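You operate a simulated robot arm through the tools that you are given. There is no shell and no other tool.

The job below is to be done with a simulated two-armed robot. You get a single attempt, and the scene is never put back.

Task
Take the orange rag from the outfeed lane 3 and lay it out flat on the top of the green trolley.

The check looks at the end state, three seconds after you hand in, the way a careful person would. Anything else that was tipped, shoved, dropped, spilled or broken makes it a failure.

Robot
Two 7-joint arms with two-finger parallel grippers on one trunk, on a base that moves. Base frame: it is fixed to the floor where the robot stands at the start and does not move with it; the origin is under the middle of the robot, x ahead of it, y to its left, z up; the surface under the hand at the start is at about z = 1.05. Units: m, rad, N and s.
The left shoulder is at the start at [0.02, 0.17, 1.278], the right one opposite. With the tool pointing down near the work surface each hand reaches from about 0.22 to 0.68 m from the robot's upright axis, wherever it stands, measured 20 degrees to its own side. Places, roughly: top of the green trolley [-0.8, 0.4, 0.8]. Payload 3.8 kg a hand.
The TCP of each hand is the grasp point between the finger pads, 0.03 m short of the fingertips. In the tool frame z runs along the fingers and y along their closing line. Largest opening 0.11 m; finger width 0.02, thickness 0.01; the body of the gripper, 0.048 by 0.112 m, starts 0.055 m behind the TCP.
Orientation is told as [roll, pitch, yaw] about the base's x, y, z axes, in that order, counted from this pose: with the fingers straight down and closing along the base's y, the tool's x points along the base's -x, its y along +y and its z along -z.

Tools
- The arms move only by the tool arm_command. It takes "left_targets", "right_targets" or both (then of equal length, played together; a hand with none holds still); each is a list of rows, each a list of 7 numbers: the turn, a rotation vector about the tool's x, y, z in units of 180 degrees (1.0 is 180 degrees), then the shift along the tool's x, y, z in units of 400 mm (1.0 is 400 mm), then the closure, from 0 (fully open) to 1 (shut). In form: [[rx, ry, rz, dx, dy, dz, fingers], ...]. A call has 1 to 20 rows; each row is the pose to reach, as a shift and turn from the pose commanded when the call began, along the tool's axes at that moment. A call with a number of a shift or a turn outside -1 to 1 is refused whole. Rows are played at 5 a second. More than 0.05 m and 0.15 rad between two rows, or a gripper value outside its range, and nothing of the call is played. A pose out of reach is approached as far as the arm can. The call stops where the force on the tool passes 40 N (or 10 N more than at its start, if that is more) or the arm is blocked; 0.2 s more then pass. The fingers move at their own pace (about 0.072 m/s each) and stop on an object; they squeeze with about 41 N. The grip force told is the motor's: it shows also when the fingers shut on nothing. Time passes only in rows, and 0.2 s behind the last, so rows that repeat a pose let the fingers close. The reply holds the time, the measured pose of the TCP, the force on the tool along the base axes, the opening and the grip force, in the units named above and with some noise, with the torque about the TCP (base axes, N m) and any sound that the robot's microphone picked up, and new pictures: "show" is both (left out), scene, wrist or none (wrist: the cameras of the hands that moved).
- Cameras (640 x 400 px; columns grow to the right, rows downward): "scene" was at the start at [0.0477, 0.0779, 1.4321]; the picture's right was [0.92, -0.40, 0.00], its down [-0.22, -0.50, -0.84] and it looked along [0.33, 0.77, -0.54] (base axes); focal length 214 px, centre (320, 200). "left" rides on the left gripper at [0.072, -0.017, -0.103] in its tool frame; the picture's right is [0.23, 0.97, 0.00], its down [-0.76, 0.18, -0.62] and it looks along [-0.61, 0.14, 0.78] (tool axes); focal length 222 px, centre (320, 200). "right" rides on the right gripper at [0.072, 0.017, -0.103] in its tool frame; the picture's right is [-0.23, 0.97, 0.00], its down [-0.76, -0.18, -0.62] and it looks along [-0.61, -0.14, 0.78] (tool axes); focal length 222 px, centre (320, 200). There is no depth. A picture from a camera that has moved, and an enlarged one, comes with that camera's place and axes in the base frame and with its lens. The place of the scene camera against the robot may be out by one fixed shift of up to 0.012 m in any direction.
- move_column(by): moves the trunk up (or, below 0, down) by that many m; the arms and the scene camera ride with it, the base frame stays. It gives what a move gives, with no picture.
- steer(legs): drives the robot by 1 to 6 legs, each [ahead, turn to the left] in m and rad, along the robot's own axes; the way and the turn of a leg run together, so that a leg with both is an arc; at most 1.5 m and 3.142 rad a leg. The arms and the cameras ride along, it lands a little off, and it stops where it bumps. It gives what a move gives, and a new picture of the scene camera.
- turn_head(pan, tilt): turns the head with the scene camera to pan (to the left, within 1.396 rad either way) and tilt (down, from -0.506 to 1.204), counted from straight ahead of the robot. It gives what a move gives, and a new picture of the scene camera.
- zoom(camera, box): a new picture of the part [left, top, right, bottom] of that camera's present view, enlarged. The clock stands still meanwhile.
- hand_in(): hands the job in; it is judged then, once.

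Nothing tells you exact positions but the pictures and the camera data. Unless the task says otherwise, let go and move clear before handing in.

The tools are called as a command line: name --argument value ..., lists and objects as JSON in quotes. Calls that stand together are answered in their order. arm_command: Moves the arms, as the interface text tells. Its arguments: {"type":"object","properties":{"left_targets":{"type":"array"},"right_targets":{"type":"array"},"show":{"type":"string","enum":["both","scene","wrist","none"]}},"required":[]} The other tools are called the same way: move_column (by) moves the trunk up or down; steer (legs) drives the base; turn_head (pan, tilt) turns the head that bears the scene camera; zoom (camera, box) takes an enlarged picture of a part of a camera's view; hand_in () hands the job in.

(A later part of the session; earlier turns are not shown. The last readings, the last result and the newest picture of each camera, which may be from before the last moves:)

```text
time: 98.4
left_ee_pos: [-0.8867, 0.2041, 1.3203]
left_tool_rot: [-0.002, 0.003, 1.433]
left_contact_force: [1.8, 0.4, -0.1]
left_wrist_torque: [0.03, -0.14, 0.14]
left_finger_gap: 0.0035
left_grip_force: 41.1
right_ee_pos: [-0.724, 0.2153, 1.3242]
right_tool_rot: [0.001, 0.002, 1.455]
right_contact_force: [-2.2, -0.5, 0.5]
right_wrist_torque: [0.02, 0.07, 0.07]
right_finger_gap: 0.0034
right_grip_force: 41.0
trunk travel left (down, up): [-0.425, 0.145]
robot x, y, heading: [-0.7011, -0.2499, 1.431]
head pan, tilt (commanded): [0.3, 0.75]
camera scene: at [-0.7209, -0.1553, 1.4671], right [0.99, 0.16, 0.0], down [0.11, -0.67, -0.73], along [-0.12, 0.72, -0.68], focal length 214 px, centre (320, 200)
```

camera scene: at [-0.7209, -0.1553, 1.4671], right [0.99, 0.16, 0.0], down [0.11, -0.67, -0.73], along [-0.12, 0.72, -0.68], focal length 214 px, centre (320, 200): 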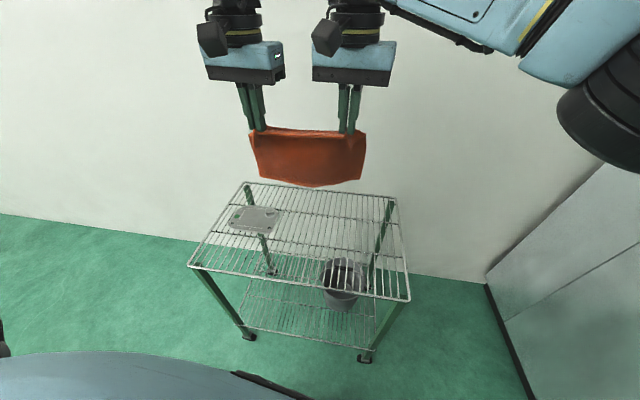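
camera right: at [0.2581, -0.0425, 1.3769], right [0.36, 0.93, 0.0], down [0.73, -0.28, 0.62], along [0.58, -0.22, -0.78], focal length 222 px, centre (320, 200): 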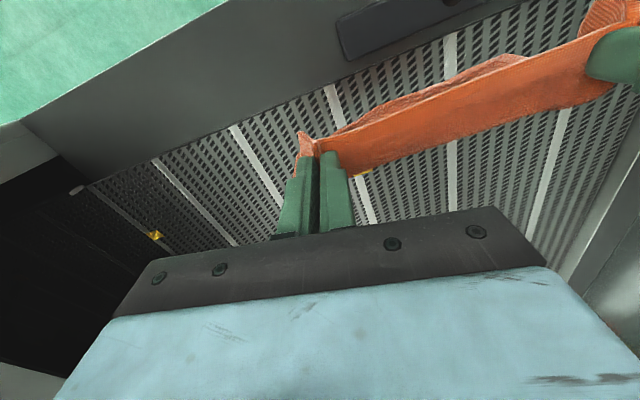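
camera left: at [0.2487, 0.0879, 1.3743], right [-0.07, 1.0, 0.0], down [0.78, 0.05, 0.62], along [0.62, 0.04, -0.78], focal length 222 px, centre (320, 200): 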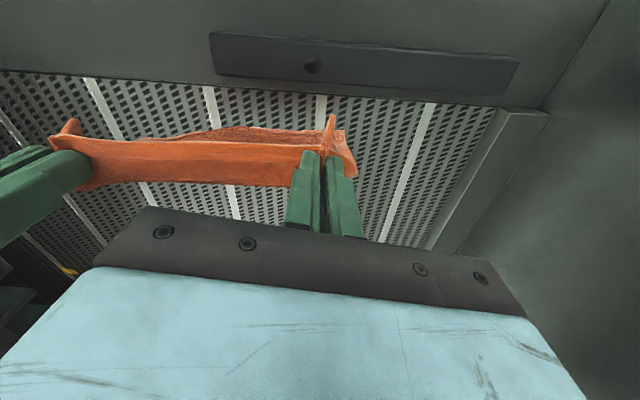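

The rag hangs in front of and above the trolley; the grey tray occupies about x −1.2…−0.98, so I'll aim the rag at about (−0.75, 0.35). I shift the robot a little to the right and close up to the trolley.

steer --legs '[[0, -0.35], [0.1, 0], [0, 0.35], [0.06, 0]]'

move_column --by -0.25

turn_head --pan 0.3 --tilt 0.8

```text
time: 102.3
left_ee_pos: [-0.8329, 0.3508, 1.3205]
left_tool_rot: [0.001, 0.001, 1.435]
left_contact_force: [2.8, -0.1, 0.3]
left_wrist_torque: [-0.04, -0.06, -0.06]
left_finger_gap: 0.0031
left_grip_force: 40.9
right_ee_pos: [-0.6715, 0.3613, 1.3224]
right_tool_rot: [0.001, 0.002, 1.459]
right_contact_force: [-1.0, 0.0, -0.2]
right_wrist_torque: [-0.02, 0.07, -0.07]
right_finger_gap: 0.0029
right_grip_force: 41.1
trunk travel left (down, up): [-0.425, 0.145]
robot x, y, heading: [-0.6508, -0.1049, 1.431]
head pan, tilt (commanded): [0.3, 0.75]
camera scene: at [-0.667, -0.0081, 1.467], right [0.99, 0.16, 0.0], down [0.11, -0.67, -0.73], along [-0.12, 0.72, -0.68], focal length 214 px, centre (320, 200)
```

scene: 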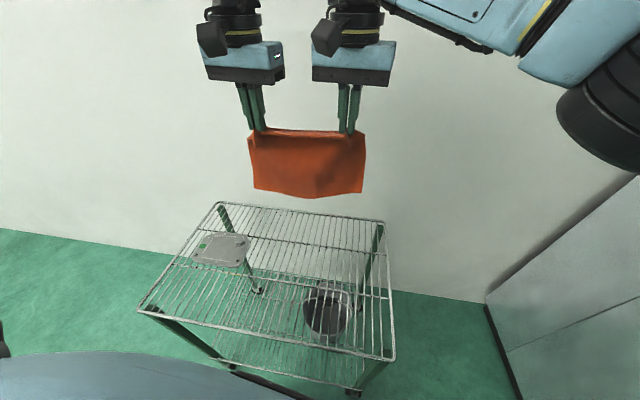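

```text
time: 104.8
left_ee_pos: [-0.8321, 0.3509, 1.0707]
left_tool_rot: [0.0, 0.003, 1.434]
left_contact_force: [1.8, -0.3, 0.6]
left_wrist_torque: [-0.02, -0.08, -0.07]
left_finger_gap: 0.0034
left_grip_force: 41.2
right_ee_pos: [-0.671, 0.3601, 1.0735]
right_tool_rot: [0.0, 0.001, 1.458]
right_contact_force: [-1.6, -0.1, -0.3]
right_wrist_torque: [-0.01, 0.07, -0.08]
right_finger_gap: 0.0031
right_grip_force: 41.3
trunk travel left (down, up): [-0.175, 0.395]
robot x, y, heading: [-0.647, -0.1073, 1.432]
head pan, tilt (commanded): [0.3, 0.75]
```

```text
time: 105.5
left_ee_pos: [-0.8327, 0.3503, 1.0716]
left_tool_rot: [0.0, 0.004, 1.434]
left_contact_force: [1.6, -0.1, -0.8]
left_wrist_torque: [-0.02, -0.04, -0.03]
left_finger_gap: 0.0033
left_grip_force: 41.1
right_ee_pos: [-0.6702, 0.3596, 1.0736]
right_tool_rot: [0.001, 0.002, 1.458]
right_contact_force: [-2.1, -0.1, 0.6]
right_wrist_torque: [0.01, 0.06, -0.09]
right_finger_gap: 0.0032
right_grip_force: 41.4
trunk travel left (down, up): [-0.175, 0.395]
robot x, y, heading: [-0.6504, -0.1097, 1.434]
head pan, tilt (commanded): [0.3, 0.799]
camera scene: at [-0.6666, -0.0115, 1.2131], right [0.99, 0.16, 0.0], down [0.12, -0.71, -0.7], along [-0.11, 0.69, -0.72], focal length 214 px, centre (320, 200)
```

scene: 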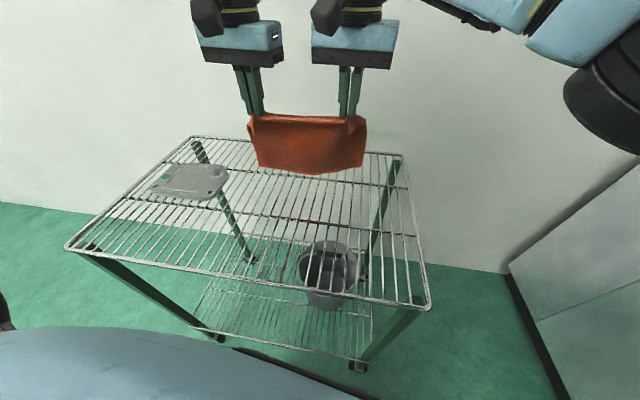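

The rag now hangs directly above the grid. I extend both hands 7 cm away from the robot and lower to just above the wires.

arm_command --left_targets '[[0, 0, 0, -0.043, 0.006, 0.03, 1.0], [0, 0, 0, -0.087, 0.012, 0.065, 1.0], [0, 0, 0, -0.13, 0.018, 0.1, 1.0], [0, 0, 0, -0.1734, 0.0239, 0.14, 1.0], [0, 0, 0, -0.1734, 0.0239, 0.179, 1.0], [0, 0, 0, -0.1734, 0.0239, 0.179, 1.0], [0, 0, 0, -0.1734, 0.0239, 0.179, 1.0]]' --right_targets '[[0, 0, 0, -0.0435, 0.005, 0.03, 1.0], [0, 0, 0, -0.087, 0.01, 0.065, 1.0], [0, 0, 0, -0.1304, 0.015, 0.1, 1.0], [0, 0, 0, -0.1739, 0.0197, 0.145, 1.0], [0, 0, 0, -0.1739, 0.0197, 0.184, 1.0], [0, 0, 0, -0.1739, 0.0197, 0.184, 1.0], [0, 0, 0, -0.1739, 0.0197, 0.184, 1.0]]' --show "both"

```text
time: 107.1
left_ee_pos: [-0.8322, 0.4195, 0.9977]
left_tool_rot: [0.0, 0.001, 1.434]
left_contact_force: [2.0, 0.8, 0.4]
left_wrist_torque: [-0.03, -0.07, -0.04]
left_finger_gap: 0.0032
left_grip_force: 41.6
right_ee_pos: [-0.6712, 0.4298, 0.9994]
right_tool_rot: [0.0, 0.001, 1.457]
right_contact_force: [-1.6, -0.2, -0.4]
right_wrist_torque: [0.0, 0.05, -0.08]
right_finger_gap: 0.0031
right_grip_force: 40.9
trunk travel left (down, up): [-0.175, 0.395]
robot x, y, heading: [-0.6477, -0.1108, 1.431]
head pan, tilt (commanded): [0.3, 0.799]
camera scene: at [-0.6665, -0.0114, 1.213], right [0.99, 0.16, 0.0], down [0.12, -0.71, -0.7], along [-0.11, 0.69, -0.72], focal length 214 px, centre (320, 200)
camera right: at [-0.697, 0.3615, 1.1023], right [-0.94, 0.34, 0.0], down [0.26, 0.74, 0.62], along [0.21, 0.59, -0.78], focal length 222 px, centre (320, 200)
camera left: at [-0.8258, 0.3453, 1.1016], right [-1.0, -0.09, 0.0], down [-0.07, 0.78, 0.62], along [-0.06, 0.62, -0.78], focal length 222 px, centre (320, 200)
```

scene: 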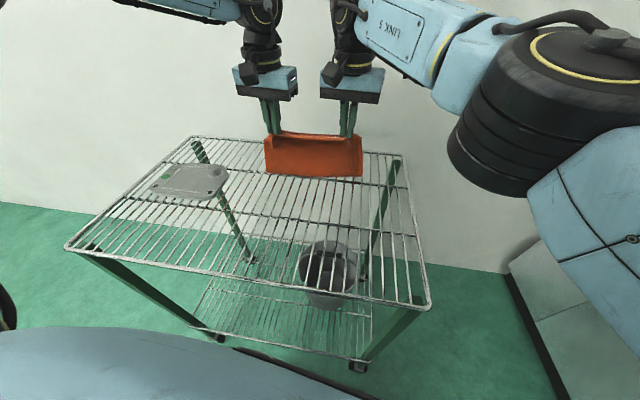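
right: 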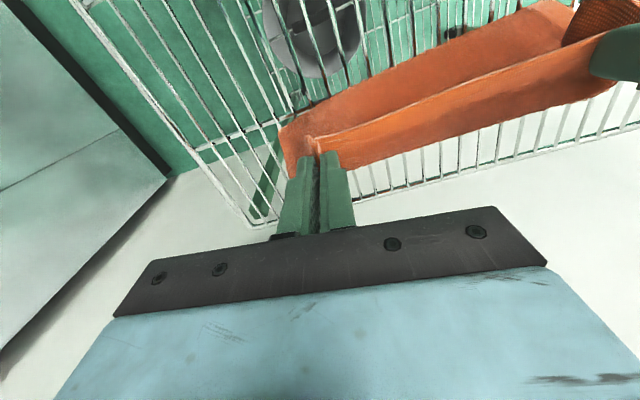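
left: 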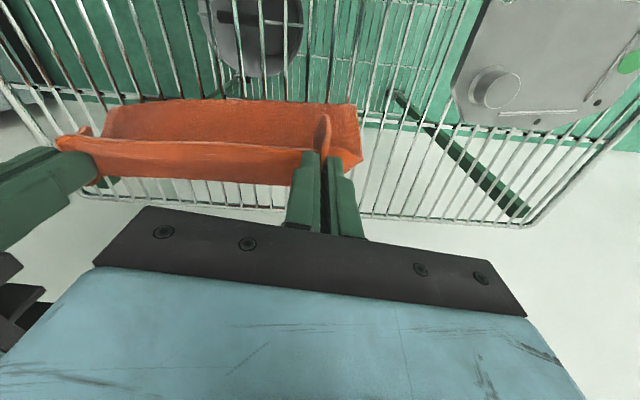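

The rag hangs vertically with its lower edge a few centimetres above the wires. I lower a bit more in a small step and look for touchdown.

arm_command --left_targets '[[0, 0, 0, 0, 0, 0.04, 1.0], [0, 0, 0, 0, 0, 0.075, 1.0], [0, 0, 0, 0, 0, 0.075, 1.0], [0, 0, 0, 0, 0, 0.075, 1.0]]' --right_targets '[[0, 0, 0, 0, 0, 0.04, 1.0], [0, 0, 0, 0, 0, 0.079, 1.0], [0, 0, 0, 0, 0, 0.079, 1.0], [0, 0, 0, 0, 0, 0.079, 1.0]]' --show "both"

zoom --camera "scene" --box '[200, 80, 440, 230]'

```text
time: 108.1
left_ee_pos: [-0.8335, 0.4203, 0.969]
left_tool_rot: [0.0, 0.002, 1.435]
left_contact_force: [2.9, 1.0, -0.5]
left_wrist_torque: [-0.05, -0.06, -0.08]
left_finger_gap: 0.0033
left_grip_force: 40.4
right_ee_pos: [-0.6714, 0.4313, 0.9682]
right_tool_rot: [0.0, 0.002, 1.458]
right_contact_force: [-1.8, -0.4, 0.5]
right_wrist_torque: [0.0, 0.05, -0.08]
right_finger_gap: 0.0031
right_grip_force: 41.0
trunk travel left (down, up): [-0.175, 0.395]
robot x, y, heading: [-0.6446, -0.1095, 1.433]
head pan, tilt (commanded): [0.3, 0.799]
camera scene: at [-0.6666, -0.0115, 1.213], right [0.99, 0.16, 0.0], down [0.12, -0.71, -0.7], along [-0.11, 0.69, -0.72], focal length 214 px, centre (320, 200)
camera right: at [-0.697, 0.3612, 1.0709], right [-0.94, 0.34, 0.0], down [0.26, 0.74, 0.62], along [0.21, 0.59, -0.78], focal length 222 px, centre (320, 200)
camera left: at [-0.8265, 0.346, 1.0724], right [-1.0, -0.09, 0.0], down [-0.07, 0.78, 0.62], along [-0.06, 0.62, -0.78], focal length 222 px, centre (320, 200)
```

scene: 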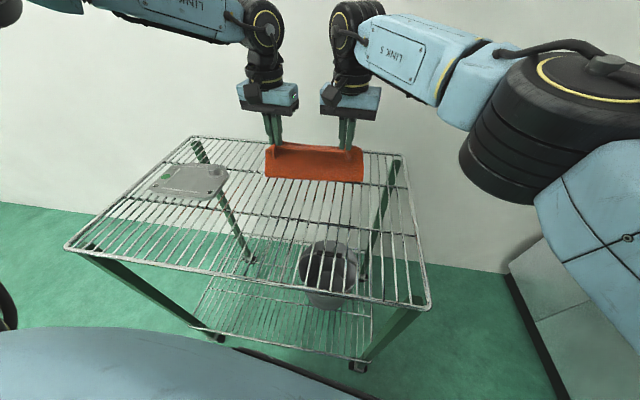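
right: 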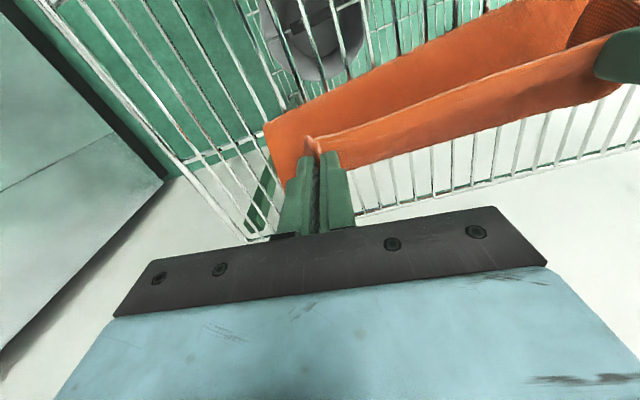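
left: 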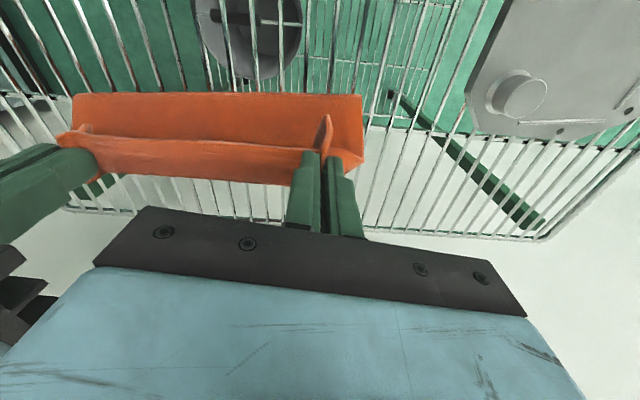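

```text
2.67 times, centred on (320, 155) of scene
camera zoom: at [-0.6666, -0.0115, 1.213], right [0.99, 0.16, 0.0], down [0.12, -0.71, -0.7], along [-0.11, 0.69, -0.72], focal length 572 px, centre (320, 320)
```

zoom: 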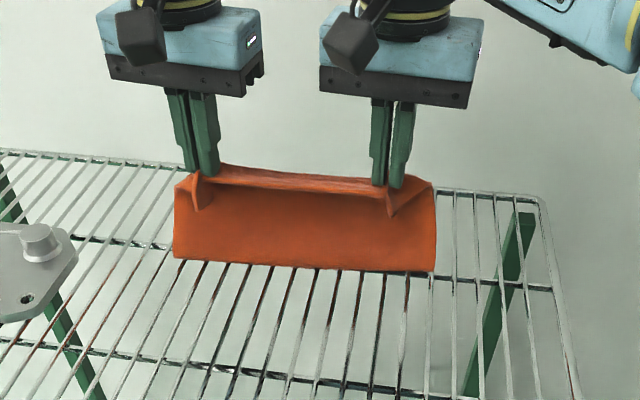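

The lower edge is still a few centimetres above the wires by my sums (z≈0.84). I lower another 3 cm and look again.

arm_command --left_targets '[[0, 0, 0, 0, 0, 0.035, 1.0], [0, 0, 0, 0, 0, 0.07, 1.0], [0, 0, 0, 0, 0, 0.07, 1.0], [0, 0, 0, 0, 0, 0.07, 1.0]]' --right_targets '[[0, 0, 0, 0, 0, 0.035, 1.0], [0, 0, 0, 0, 0, 0.07, 1.0], [0, 0, 0, 0, 0, 0.07, 1.0], [0, 0, 0, 0, 0, 0.07, 1.0]]' --show "wrist"

zoom --camera "scene" --box '[200, 80, 440, 230]'

```text
time: 109.1
left_ee_pos: [-0.8346, 0.4197, 0.9397]
left_tool_rot: [0.0, 0.0, 1.435]
left_contact_force: [2.9, -0.1, 0.1]
left_wrist_torque: [-0.04, -0.07, -0.06]
left_finger_gap: 0.0033
left_grip_force: 40.3
right_ee_pos: [-0.671, 0.4286, 0.9395]
right_tool_rot: [0.001, 0.001, 1.459]
right_contact_force: [-3.2, 0.3, 0.3]
right_wrist_torque: [-0.02, 0.05, -0.1]
right_finger_gap: 0.0029
right_grip_force: 40.9
trunk travel left (down, up): [-0.175, 0.395]
robot x, y, heading: [-0.6483, -0.1054, 1.435]
head pan, tilt (commanded): [0.3, 0.799]
camera right: at [-0.6974, 0.3604, 1.0431], right [-0.94, 0.34, 0.0], down [0.26, 0.74, 0.62], along [0.21, 0.59, -0.78], focal length 222 px, centre (320, 200)
camera left: at [-0.8268, 0.3463, 1.0436], right [-1.0, -0.09, 0.0], down [-0.07, 0.78, 0.62], along [-0.06, 0.62, -0.78], focal length 222 px, centre (320, 200)
```

right: 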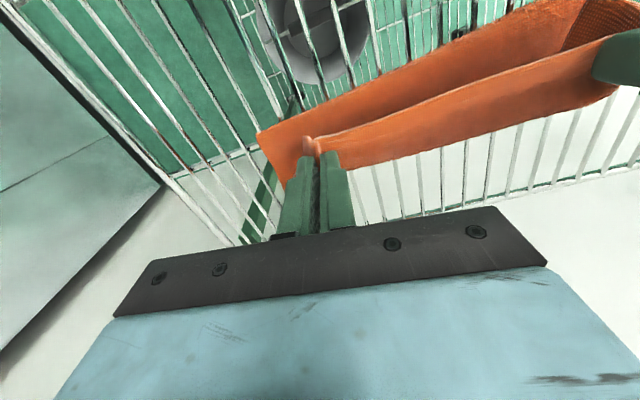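
left: 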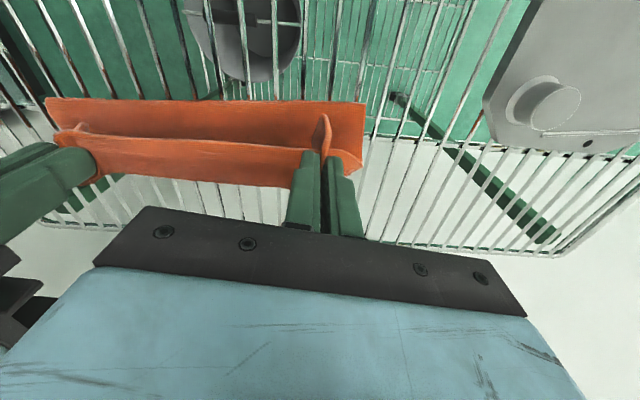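

```text
2.67 times, centred on (320, 155) of scene
camera zoom: at [-0.6666, -0.0114, 1.213], right [0.99, 0.16, 0.0], down [0.12, -0.71, -0.7], along [-0.11, 0.69, -0.72], focal length 572 px, centre (320, 320)
```

zoom: 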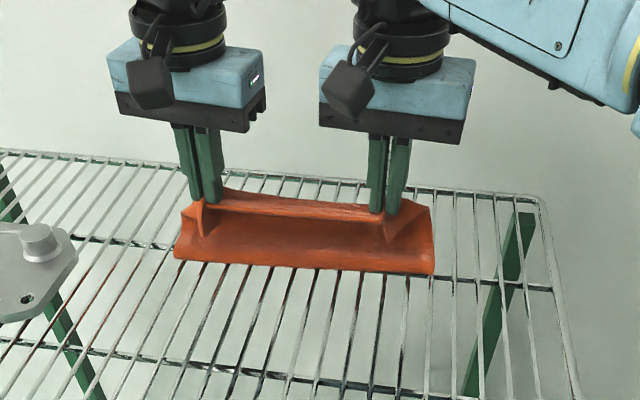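

The lower edge has landed (the wires turn out to be at z≈0.845, edge at y≈0.405) and the rag is bowing away from the robot. I now draw both hands back toward the robot, rising slightly, so the landed edge stays on the far side.

arm_command --left_targets '[[0, 0, 0, 0.02, -0.003, -0.02, 1.0], [0, 0, 0, 0.045, -0.006, -0.0375, 1.0], [0, 0, 0, 0.072, -0.01, -0.0375, 1.0], [0, 0, 0, 0.099, -0.0135, -0.0375, 1.0], [0, 0, 0, 0.099, -0.0135, -0.0375, 1.0], [0, 0, 0, 0.099, -0.0135, -0.0375, 1.0]]' --right_targets '[[0, 0, 0, 0.02, -0.0025, -0.02, 1.0], [0, 0, 0, 0.045, -0.005, -0.0375, 1.0], [0, 0, 0, 0.072, -0.0082, -0.0375, 1.0], [0, 0, 0, 0.0994, -0.0113, -0.0375, 1.0], [0, 0, 0, 0.0994, -0.0113, -0.0375, 1.0], [0, 0, 0, 0.0994, -0.0113, -0.0375, 1.0]]' --show "wrist"

zoom --camera "scene" --box '[200, 80, 440, 230]'

```text
time: 110.5
left_ee_pos: [-0.8326, 0.3791, 0.9551]
left_tool_rot: [0.0, 0.002, 1.435]
left_contact_force: [2.1, -1.2, 0.5]
left_wrist_torque: [-0.02, -0.07, -0.06]
left_finger_gap: 0.0035
left_grip_force: 41.3
right_ee_pos: [-0.6716, 0.3906, 0.9548]
right_tool_rot: [0.001, 0.003, 1.457]
right_contact_force: [-2.1, -0.4, -0.2]
right_wrist_torque: [0.0, 0.09, -0.06]
right_finger_gap: 0.0031
right_grip_force: 41.2
trunk travel left (down, up): [-0.175, 0.395]
robot x, y, heading: [-0.6474, -0.1053, 1.433]
head pan, tilt (commanded): [0.3, 0.799]
camera right: at [-0.6972, 0.3204, 1.0584], right [-0.94, 0.34, 0.0], down [0.26, 0.74, 0.62], along [0.21, 0.59, -0.78], focal length 222 px, centre (320, 200)
camera left: at [-0.8262, 0.3049, 1.059], right [-1.0, -0.09, 0.0], down [-0.07, 0.78, 0.62], along [-0.06, 0.62, -0.78], focal length 222 px, centre (320, 200)
```

right: 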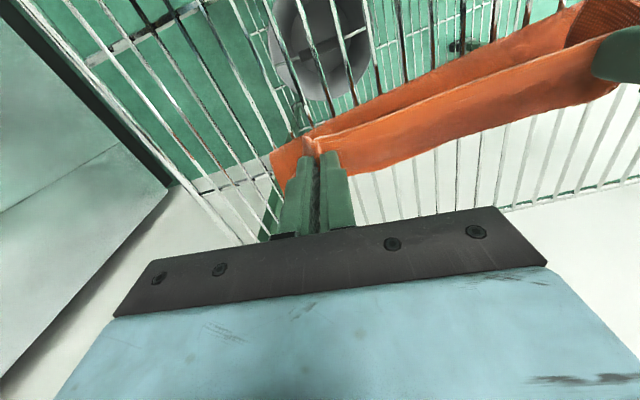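
left: 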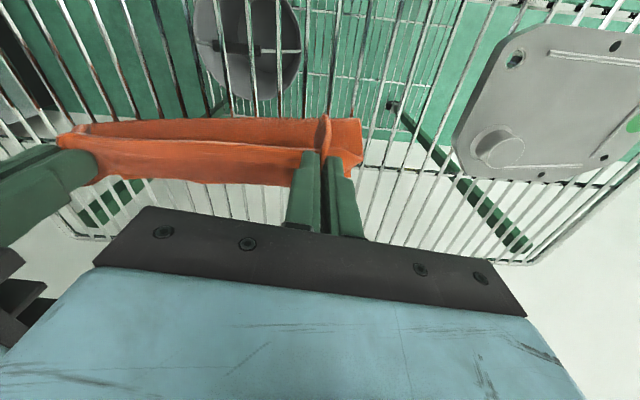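

```text
2.67 times, centred on (320, 155) of scene
camera zoom: at [-0.6665, -0.0115, 1.213], right [0.99, 0.16, 0.0], down [0.12, -0.71, -0.7], along [-0.11, 0.69, -0.72], focal length 572 px, centre (320, 320)
```

zoom: 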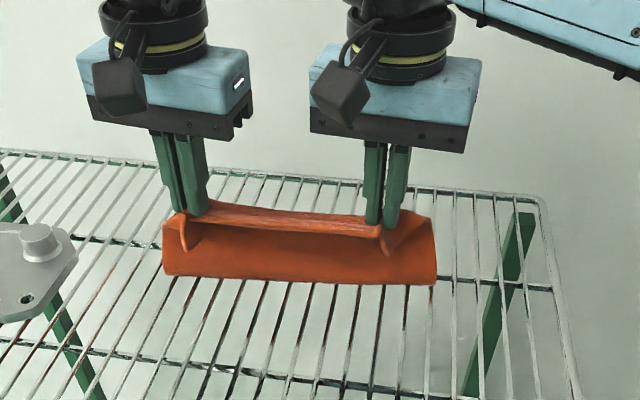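

The landed edge slid only about half as far as the hands, so it is working. I continue drawing the hands back at the same height to straighten the rag.

arm_command --left_targets '[[0, 0, 0, 0.03, -0.004, 0, 1.0], [0, 0, 0, 0.06, -0.008, 0, 1.0], [0, 0, 0, 0.09, -0.012, 0, 1.0], [0, 0, 0, 0.12, -0.016, 0, 1.0], [0, 0, 0, 0.149, -0.02, 0, 1.0], [0, 0, 0, 0.149, -0.02, 0, 1.0]]' --right_targets '[[0, 0, 0, 0.03, -0.0034, 0, 1.0], [0, 0, 0, 0.06, -0.0068, 0, 1.0], [0, 0, 0, 0.09, -0.0102, 0, 1.0], [0, 0, 0, 0.12, -0.0136, 0, 1.0], [0, 0, 0, 0.149, -0.017, 0, 1.0], [0, 0, 0, 0.149, -0.017, 0, 1.0]]' --show "both"

zoom --camera "scene" --box '[200, 80, 440, 230]'

```text
time: 111.9
left_ee_pos: [-0.8337, 0.3199, 0.956]
left_tool_rot: [0.0, 0.001, 1.434]
left_contact_force: [2.4, 0.0, -0.2]
left_wrist_torque: [-0.02, -0.07, -0.04]
left_finger_gap: 0.0032
left_grip_force: 41.5
right_ee_pos: [-0.6718, 0.3289, 0.954]
right_tool_rot: [0.001, 0.002, 1.457]
right_contact_force: [-2.6, 0.2, 0.2]
right_wrist_torque: [0.0, 0.12, -0.08]
right_finger_gap: 0.0031
right_grip_force: 41.6
trunk travel left (down, up): [-0.175, 0.395]
robot x, y, heading: [-0.6425, -0.105, 1.434]
head pan, tilt (commanded): [0.3, 0.799]
camera scene: at [-0.6666, -0.0114, 1.213], right [0.99, 0.16, 0.0], down [0.12, -0.71, -0.7], along [-0.11, 0.69, -0.72], focal length 214 px, centre (320, 200)
camera right: at [-0.6974, 0.2604, 1.0582], right [-0.94, 0.34, 0.0], down [0.26, 0.74, 0.62], along [0.21, 0.59, -0.78], focal length 222 px, centre (320, 200)
camera left: at [-0.8266, 0.2457, 1.0603], right [-1.0, -0.09, 0.0], down [-0.07, 0.78, 0.62], along [-0.06, 0.62, -0.78], focal length 222 px, centre (320, 200)
```

scene: 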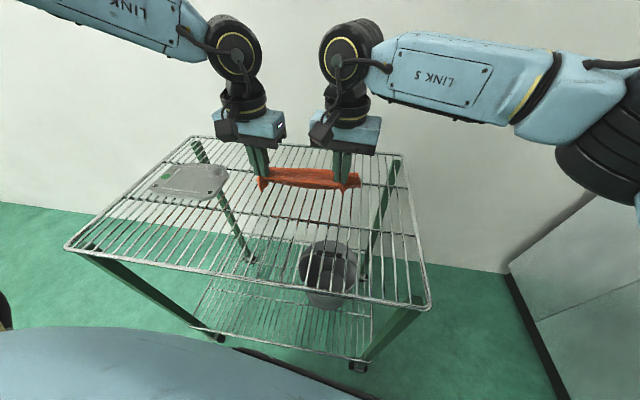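
right: 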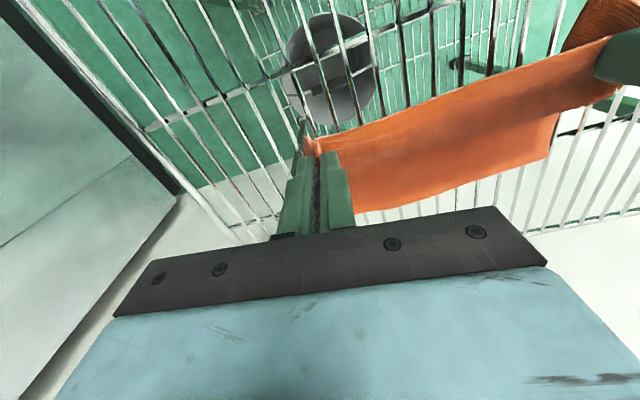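
left: 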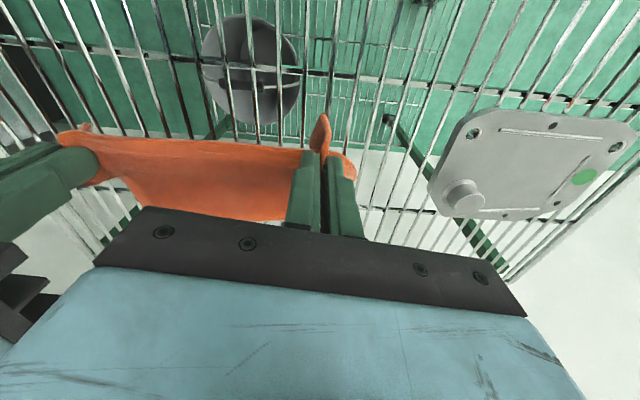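

```text
2.67 times, centred on (320, 155) of scene
camera zoom: at [-0.6666, -0.0114, 1.213], right [0.99, 0.16, 0.0], down [0.12, -0.71, -0.7], along [-0.11, 0.69, -0.72], focal length 572 px, centre (320, 320)
```

zoom: 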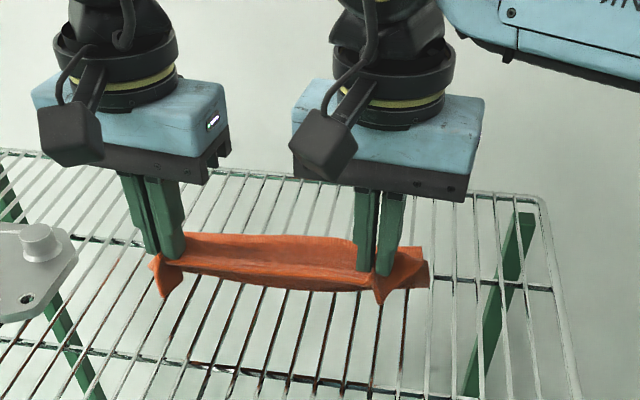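

The rag now runs forward and down from the hands with its far edge resting near y≈0.40 — the wanted shape. I lower and draw back together in two stages.

arm_command --left_targets '[[0, 0, 0, 0.028, -0.004, 0.026, 1.0], [0, 0, 0, 0.056, -0.008, 0.052, 1.0], [0, 0, 0, 0.084, -0.0115, 0.079, 1.0], [0, 0, 0, 0.1115, -0.0153, 0.105, 1.0], [0, 0, 0, 0.1115, -0.0153, 0.105, 1.0]]' --right_targets '[[0, 0, 0, 0.028, -0.0032, 0.025, 1.0], [0, 0, 0, 0.056, -0.0064, 0.05, 1.0], [0, 0, 0, 0.084, -0.0095, 0.075, 1.0], [0, 0, 0, 0.1118, -0.0127, 0.1, 1.0], [0, 0, 0, 0.1118, -0.0127, 0.1, 1.0]]' --show "wrist"

zoom --camera "scene" --box '[200, 80, 440, 230]'

```text
time: 113.1
left_ee_pos: [-0.8335, 0.2749, 0.9152]
left_tool_rot: [0.0, 0.0, 1.434]
left_contact_force: [1.6, 0.3, 0.4]
left_wrist_torque: [-0.02, -0.08, -0.09]
left_finger_gap: 0.0035
left_grip_force: 40.9
right_ee_pos: [-0.6705, 0.2853, 0.9122]
right_tool_rot: [-0.001, 0.001, 1.458]
right_contact_force: [-2.3, 0.5, 0.1]
right_wrist_torque: [-0.01, 0.05, -0.1]
right_finger_gap: 0.0032
right_grip_force: 41.1
trunk travel left (down, up): [-0.175, 0.395]
robot x, y, heading: [-0.6417, -0.1029, 1.441]
head pan, tilt (commanded): [0.3, 0.799]
camera right: at [-0.6969, 0.2154, 1.0168], right [-0.94, 0.34, 0.0], down [0.26, 0.74, 0.62], along [0.21, 0.59, -0.78], focal length 222 px, centre (320, 200)
camera left: at [-0.8265, 0.2003, 1.0178], right [-1.0, -0.09, 0.0], down [-0.07, 0.78, 0.62], along [-0.06, 0.62, -0.78], focal length 222 px, centre (320, 200)
```

right: 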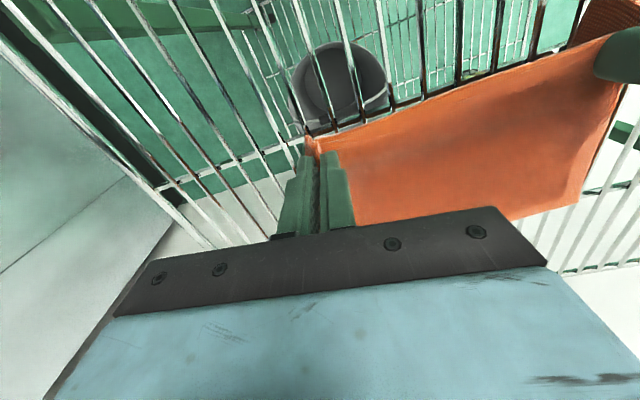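
left: 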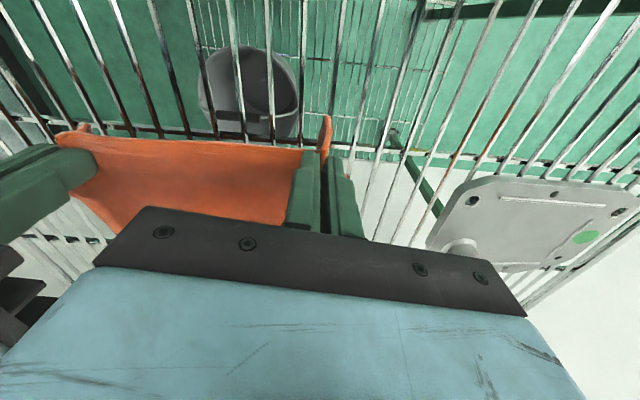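

```text
2.67 times, centred on (320, 155) of scene
camera zoom: at [-0.6666, -0.0115, 1.213], right [0.99, 0.16, 0.0], down [0.12, -0.71, -0.7], along [-0.11, 0.69, -0.72], focal length 572 px, centre (320, 320)
```

zoom: 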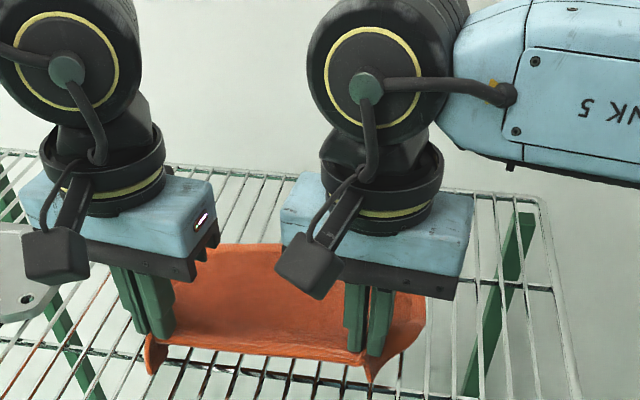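

The rag is nearly laid: far edge near y≈0.42, only the held edge still about 4 cm up. I lower the held edge the rest of the way with a slight backward pull.

arm_command --left_targets '[[0, 0, 0, 0.01, -0.001, 0.025, 1.0], [0, 0, 0, 0.018, -0.0025, 0.05, 1.0], [0, 0, 0, 0.025, -0.0034, 0.072, 1.0], [0, 0, 0, 0.025, -0.0034, 0.072, 1.0]]' --right_targets '[[0, 0, 0, 0.01, -0.001, 0.023, 1.0], [0, 0, 0, 0.018, -0.002, 0.045, 1.0], [0, 0, 0, 0.025, -0.0028, 0.066, 1.0], [0, 0, 0, 0.025, -0.0028, 0.066, 1.0]]' --show "wrist"

zoom --camera "scene" --box '[200, 80, 440, 230]'

```text
time: 114.1
left_ee_pos: [-0.8328, 0.2636, 0.8859]
left_tool_rot: [0.0, 0.0, 1.436]
left_contact_force: [0.7, 0.5, 4.2]
left_wrist_torque: [0.05, -0.04, -0.07]
left_finger_gap: 0.0031
left_grip_force: 40.7
right_ee_pos: [-0.671, 0.2758, 0.8858]
right_tool_rot: [0.0, 0.001, 1.457]
right_contact_force: [-1.4, 0.0, 0.5]
right_wrist_torque: [-0.01, 0.06, -0.12]
right_finger_gap: 0.0031
right_grip_force: 40.9
trunk travel left (down, up): [-0.175, 0.395]
robot x, y, heading: [-0.6505, -0.11, 1.437]
head pan, tilt (commanded): [0.3, 0.799]
camera right: at [-0.6974, 0.2052, 0.9902], right [-0.94, 0.34, 0.0], down [0.26, 0.74, 0.62], along [0.21, 0.59, -0.78], focal length 222 px, centre (320, 200)
camera left: at [-0.8258, 0.1902, 0.9896], right [-1.0, -0.09, 0.0], down [-0.07, 0.78, 0.62], along [-0.06, 0.62, -0.78], focal length 222 px, centre (320, 200)
```

right: 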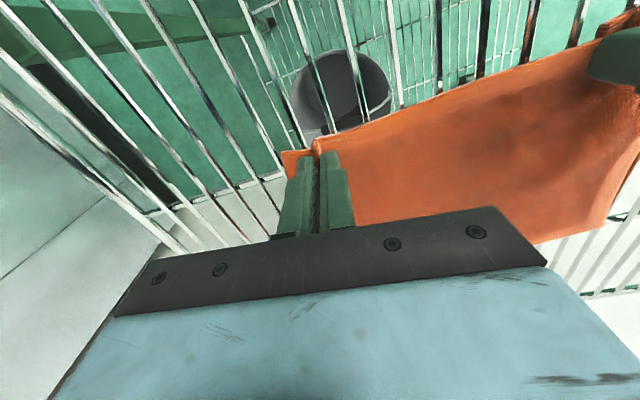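
left: 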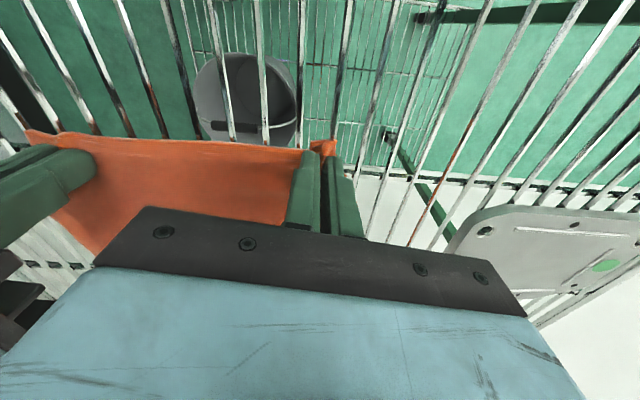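

```text
2.67 times, centred on (320, 155) of scene
camera zoom: at [-0.6665, -0.0116, 1.2131], right [0.99, 0.16, 0.0], down [0.12, -0.71, -0.7], along [-0.11, 0.69, -0.72], focal length 572 px, centre (320, 320)
```

zoom: 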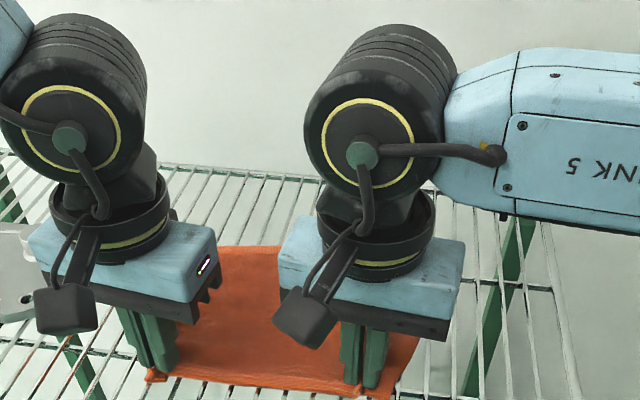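

The held edge is down (left tips just touching, ~4 N). I press the right tips down by 2 mm and open both grippers gently so the tips spread the pinched folds flat.

arm_command --left_targets '[[0, 0, 0, 0, 0, 0, 1.0], [0, 0, 0, 0, 0, 0, 0.95], [0, 0, 0, 0, 0, 0, 0.9], [0, 0, 0, 0, 0, 0, 0.85], [0, 0, 0, 0, 0, 0, 0.8], [0, 0, 0, 0, 0, 0, 0.75], [0, 0, 0, 0, 0, 0, 0.72], [0, 0, 0, 0, 0, 0, 0.72]]' --right_targets '[[0, 0, 0, 0, 0, 0.005, 1.0], [0, 0, 0, 0, 0, 0.005, 0.95], [0, 0, 0, 0, 0, 0.005, 0.9], [0, 0, 0, 0, 0, 0.005, 0.85], [0, 0, 0, 0, 0, 0.005, 0.8], [0, 0, 0, 0, 0, 0.005, 0.75], [0, 0, 0, 0, 0, 0.005, 0.72], [0, 0, 0, 0, 0, 0.005, 0.72]]' --show "wrist"

```text
time: 115.9
left_ee_pos: [-0.8328, 0.2631, 0.8856]
left_tool_rot: [0.0, 0.001, 1.436]
left_contact_force: [1.0, -1.6, 3.3]
left_wrist_torque: [-0.03, 0.01, -0.03]
left_finger_gap: 0.0307
left_grip_force: 0.0
right_ee_pos: [-0.6722, 0.2745, 0.886]
right_tool_rot: [0.001, 0.002, 1.457]
right_contact_force: [-0.1, 0.2, 0.1]
right_wrist_torque: [-0.02, 0.01, 0.0]
right_finger_gap: 0.031
right_grip_force: 0.0
trunk travel left (down, up): [-0.175, 0.395]
robot x, y, heading: [-0.6534, -0.1088, 1.44]
head pan, tilt (commanded): [0.3, 0.799]
camera right: at [-0.697, 0.2052, 0.9892], right [-0.94, 0.34, 0.0], down [0.26, 0.74, 0.62], along [0.21, 0.59, -0.78], focal length 222 px, centre (320, 200)
camera left: at [-0.8258, 0.19, 0.9896], right [-1.0, -0.09, 0.0], down [-0.07, 0.78, 0.62], along [-0.06, 0.62, -0.78], focal length 222 px, centre (320, 200)
```

right: 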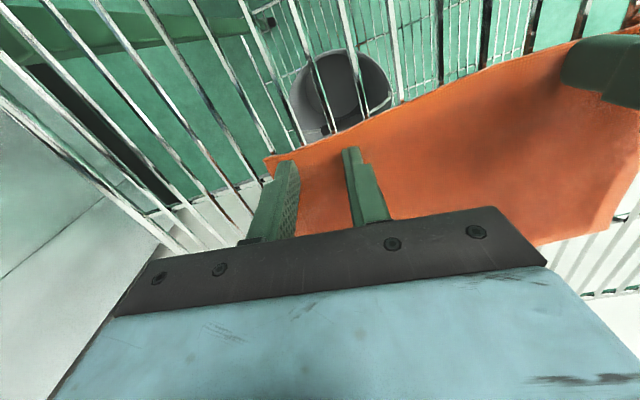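
left: 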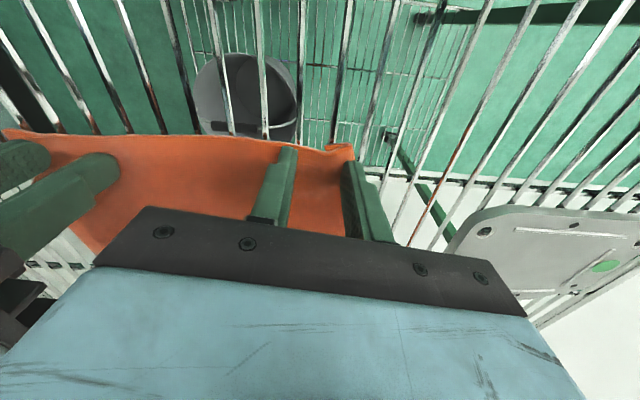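

Both folds opened out and the rag lies flat under the tips. I lift both hands straight up and look.

arm_command --left_targets '[[0, 0, 0, 0, 0, -0.03, 0.72], [0, 0, 0, 0, 0, -0.1, 0.72], [0, 0, 0, 0, 0, -0.2, 0.72], [0, 0, 0, 0, 0, -0.3, 0.72], [0, 0, 0, 0, 0, -0.4, 0.72], [0, 0, 0, 0, 0, -0.5, 0.72]]' --right_targets '[[0, 0, 0, 0, 0, -0.03, 0.72], [0, 0, 0, 0, 0, -0.1, 0.72], [0, 0, 0, 0, 0, -0.2, 0.72], [0, 0, 0, 0, 0, -0.3, 0.72], [0, 0, 0, 0, 0, -0.4, 0.72], [0, 0, 0, 0, 0, -0.5, 0.72]]' --show "both"

zoom --camera "scene" --box '[200, 110, 440, 260]'

```text
time: 117.3
left_ee_pos: [-0.8326, 0.2644, 1.0864]
left_tool_rot: [0.0, 0.001, 1.436]
left_contact_force: [0.4, 0.3, 0.0]
left_wrist_torque: [-0.03, -0.01, 0.04]
left_finger_gap: 0.0309
left_grip_force: 0.1
right_ee_pos: [-0.6702, 0.2728, 1.0857]
right_tool_rot: [0.0, 0.001, 1.458]
right_contact_force: [0.2, 0.6, 0.0]
right_wrist_torque: [0.03, -0.02, 0.02]
right_finger_gap: 0.0308
right_grip_force: 0.0
trunk travel left (down, up): [-0.175, 0.395]
robot x, y, heading: [-0.6449, -0.1076, 1.434]
head pan, tilt (commanded): [0.3, 0.799]
camera scene: at [-0.6665, -0.0121, 1.2131], right [0.99, 0.16, 0.0], down [0.12, -0.71, -0.7], along [-0.11, 0.69, -0.72], focal length 214 px, centre (320, 200)
camera right: at [-0.6962, 0.2031, 1.1896], right [-0.94, 0.34, 0.0], down [0.26, 0.74, 0.62], along [0.21, 0.59, -0.78], focal length 222 px, centre (320, 200)
camera left: at [-0.8254, 0.1898, 1.1907], right [-1.0, -0.09, 0.0], down [-0.07, 0.78, 0.62], along [-0.06, 0.62, -0.78], focal length 222 px, centre (320, 200)
```

scene: 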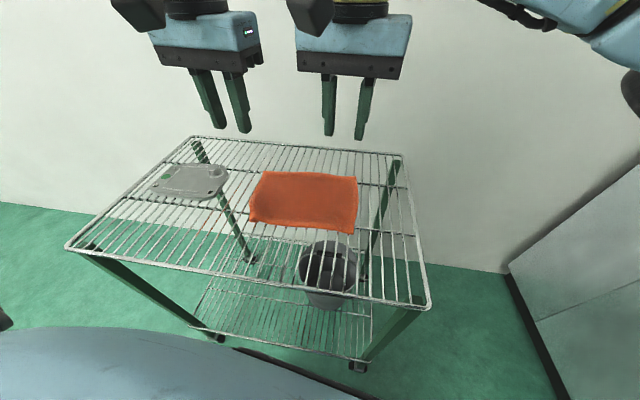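
right: 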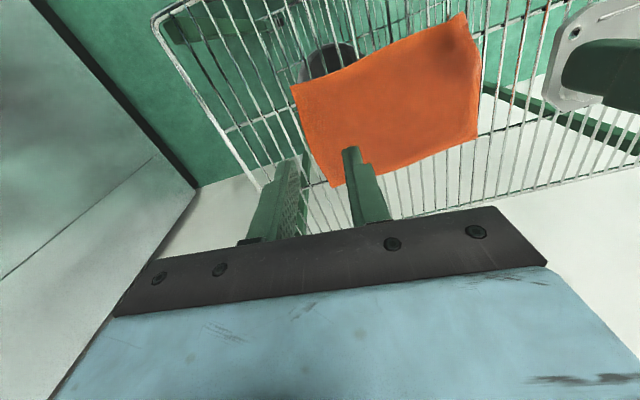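
left: 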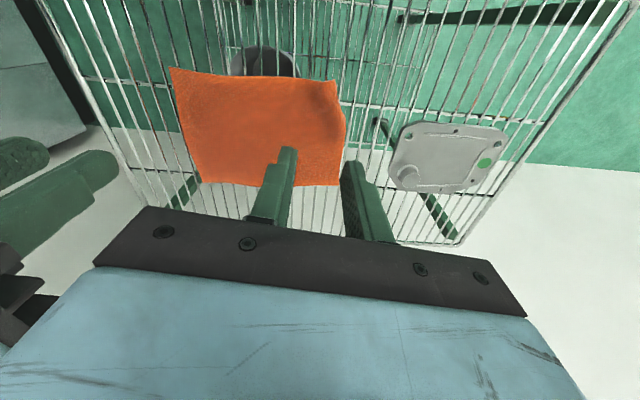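

```text
2.67 times, centred on (320, 185) of scene
camera zoom: at [-0.6665, -0.0121, 1.2131], right [0.99, 0.16, 0.0], down [0.12, -0.71, -0.7], along [-0.11, 0.69, -0.72], focal length 572 px, centre (320, 240)
```

zoom: 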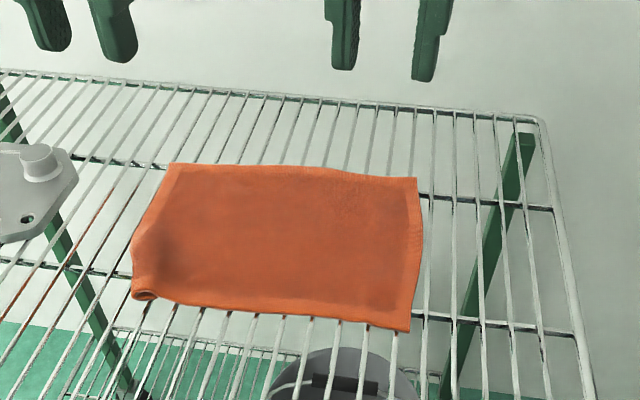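

The rag lies flat on the wires, except the near left corner seems curled. I zoom in on that corner.

zoom --camera "scene" --box '[235, 165, 315, 245]'

zoom --camera "left" --box '[150, 40, 400, 200]'

zoom --camera "right" --box '[280, 0, 530, 200]'

```text
5.00 times, centred on (275, 205) of scene
camera zoom: at [-0.6665, -0.0121, 1.2131], right [0.99, 0.16, 0.0], down [0.12, -0.71, -0.7], along [-0.11, 0.69, -0.72], focal length 1072 px, centre (545, 175)
```

zoom: 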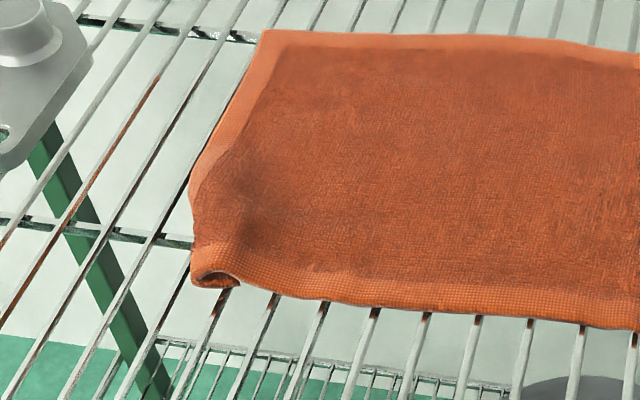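

```text
2.50 times, centred on (275, 120) of left
camera zoom: at [-0.8254, 0.1898, 1.1907], right [-1.0, -0.09, 0.0], down [-0.07, 0.78, 0.62], along [-0.06, 0.62, -0.78], focal length 555 px, centre (432, 400)
```

zoom: 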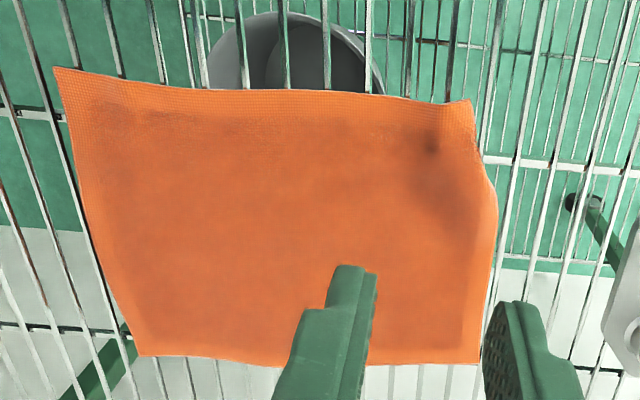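

```text
2.00 times, centred on (405, 100) of right
camera zoom: at [-0.6962, 0.2031, 1.1896], right [-0.94, 0.34, 0.0], down [0.26, 0.74, 0.62], along [0.21, 0.59, -0.78], focal length 444 px, centre (150, 400)
```

zoom: 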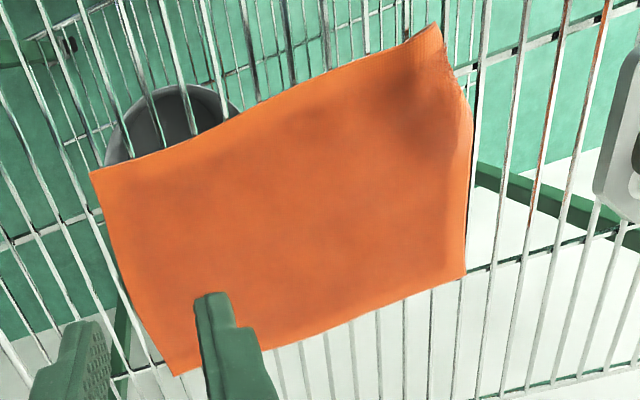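

The near left corner (a strip about 3 cm wide) is tucked under; everything else is flat. I'll re-pinch there with the left hand, lift so the corner springs out, and lay it again. First I lower the left hand to just above it.

arm_command --left_targets '[[0, 0, 0, 0, 0.0255, 0.1, 0.72], [0, 0, 0, 0, 0.0255, 0.2, 0.72], [0, 0, 0, 0, 0.0255, 0.3, 0.72], [0, 0, 0, 0, 0.0255, 0.4, 0.72], [0, 0, 0, 0, 0.0255, 0.47, 0.72], [0, 0, 0, 0, 0.0255, 0.4935, 0.72], [0, 0, 0, 0, 0.0255, 0.4935, 0.72]]' --show "wrist"

zoom --camera "scene" --box '[220, 150, 340, 240]'

```text
time: 118.9
left_ee_pos: [-0.8441, 0.2663, 0.8879]
left_tool_rot: [-0.001, 0.0, 1.432]
left_contact_force: [0.2, 0.2, -0.2]
left_wrist_torque: [0.0, -0.01, 0.02]
left_finger_gap: 0.0308
left_grip_force: 0.1
right_ee_pos: [-0.6693, 0.2742, 1.0854]
right_tool_rot: [-0.001, 0.001, 1.457]
right_contact_force: [-0.1, 0.8, 0.3]
right_wrist_torque: [0.03, 0.0, 0.0]
right_finger_gap: 0.0308
right_grip_force: 0.1
trunk travel left (down, up): [-0.175, 0.395]
robot x, y, heading: [-0.6488, -0.108, 1.43]
head pan, tilt (commanded): [0.3, 0.799]
camera left: at [-0.8362, 0.1921, 0.9917], right [-1.0, -0.09, 0.0], down [-0.07, 0.78, 0.62], along [-0.06, 0.62, -0.78], focal length 222 px, centre (320, 200)
```

left: 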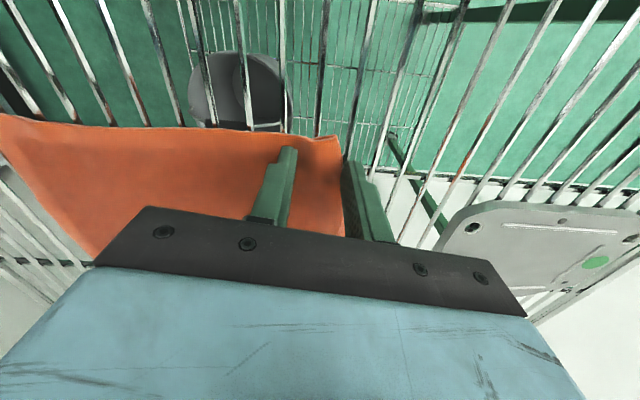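

```text
4.44 times, centred on (280, 195) of scene
camera zoom: at [-0.6666, -0.0115, 1.2131], right [0.99, 0.16, 0.0], down [0.12, -0.71, -0.7], along [-0.11, 0.69, -0.72], focal length 953 px, centre (498, 222)
```

zoom: 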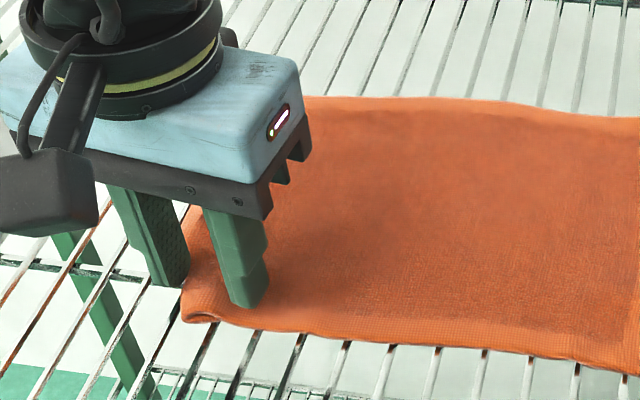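

The outer finger sits just outside the folded edge, so I move the hand 12 mm inward and then touch down.

arm_command --left_targets '[[0, 0, 0, -0.002, -0.015, 0, 0.72], [0, 0, 0, -0.004, -0.0297, 0, 0.72], [0, 0, 0, -0.004, -0.0297, 0.008, 0.72], [0, 0, 0, -0.004, -0.0297, 0.015, 0.72], [0, 0, 0, -0.004, -0.0297, 0.018, 0.72], [0, 0, 0, -0.004, -0.0297, 0.018, 0.72]]' --show "wrist"

zoom --camera "scene" --box '[220, 150, 340, 240]'

```text
time: 120.3
left_ee_pos: [-0.83, 0.2658, 0.8826]
left_tool_rot: [-0.001, -0.005, 1.435]
left_contact_force: [-1.6, 1.5, 27.9]
left_wrist_torque: [0.3, 0.22, -0.01]
left_finger_gap: 0.0309
left_grip_force: 0.1
right_ee_pos: [-0.6685, 0.2726, 1.0855]
right_tool_rot: [0.002, 0.002, 1.456]
right_contact_force: [0.3, -0.3, 0.6]
right_wrist_torque: [-0.03, -0.01, 0.02]
right_finger_gap: 0.0307
right_grip_force: 0.0
trunk travel left (down, up): [-0.175, 0.395]
robot x, y, heading: [-0.647, -0.1074, 1.438]
head pan, tilt (commanded): [0.3, 0.799]
camera left: at [-0.8236, 0.1914, 0.9862], right [-1.0, -0.09, 0.0], down [-0.07, 0.78, 0.63], along [-0.06, 0.62, -0.78], focal length 222 px, centre (320, 200)
```

left: 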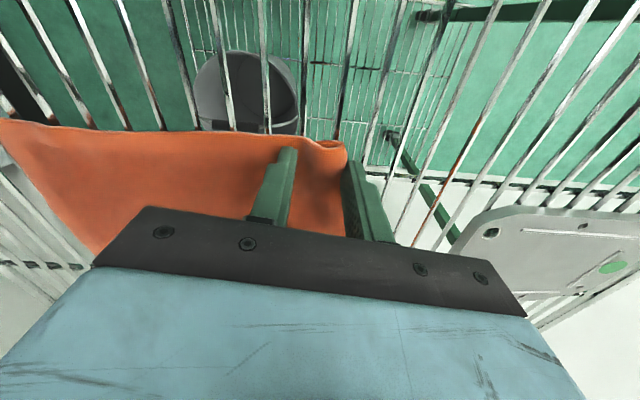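

```text
4.44 times, centred on (280, 195) of scene
camera zoom: at [-0.666, -0.0129, 1.2134], right [0.99, 0.16, 0.0], down [0.12, -0.71, -0.7], along [-0.11, 0.69, -0.72], focal length 953 px, centre (498, 222)
```

zoom: 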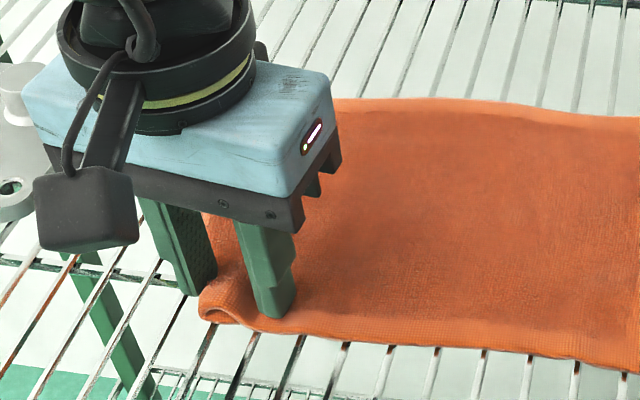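

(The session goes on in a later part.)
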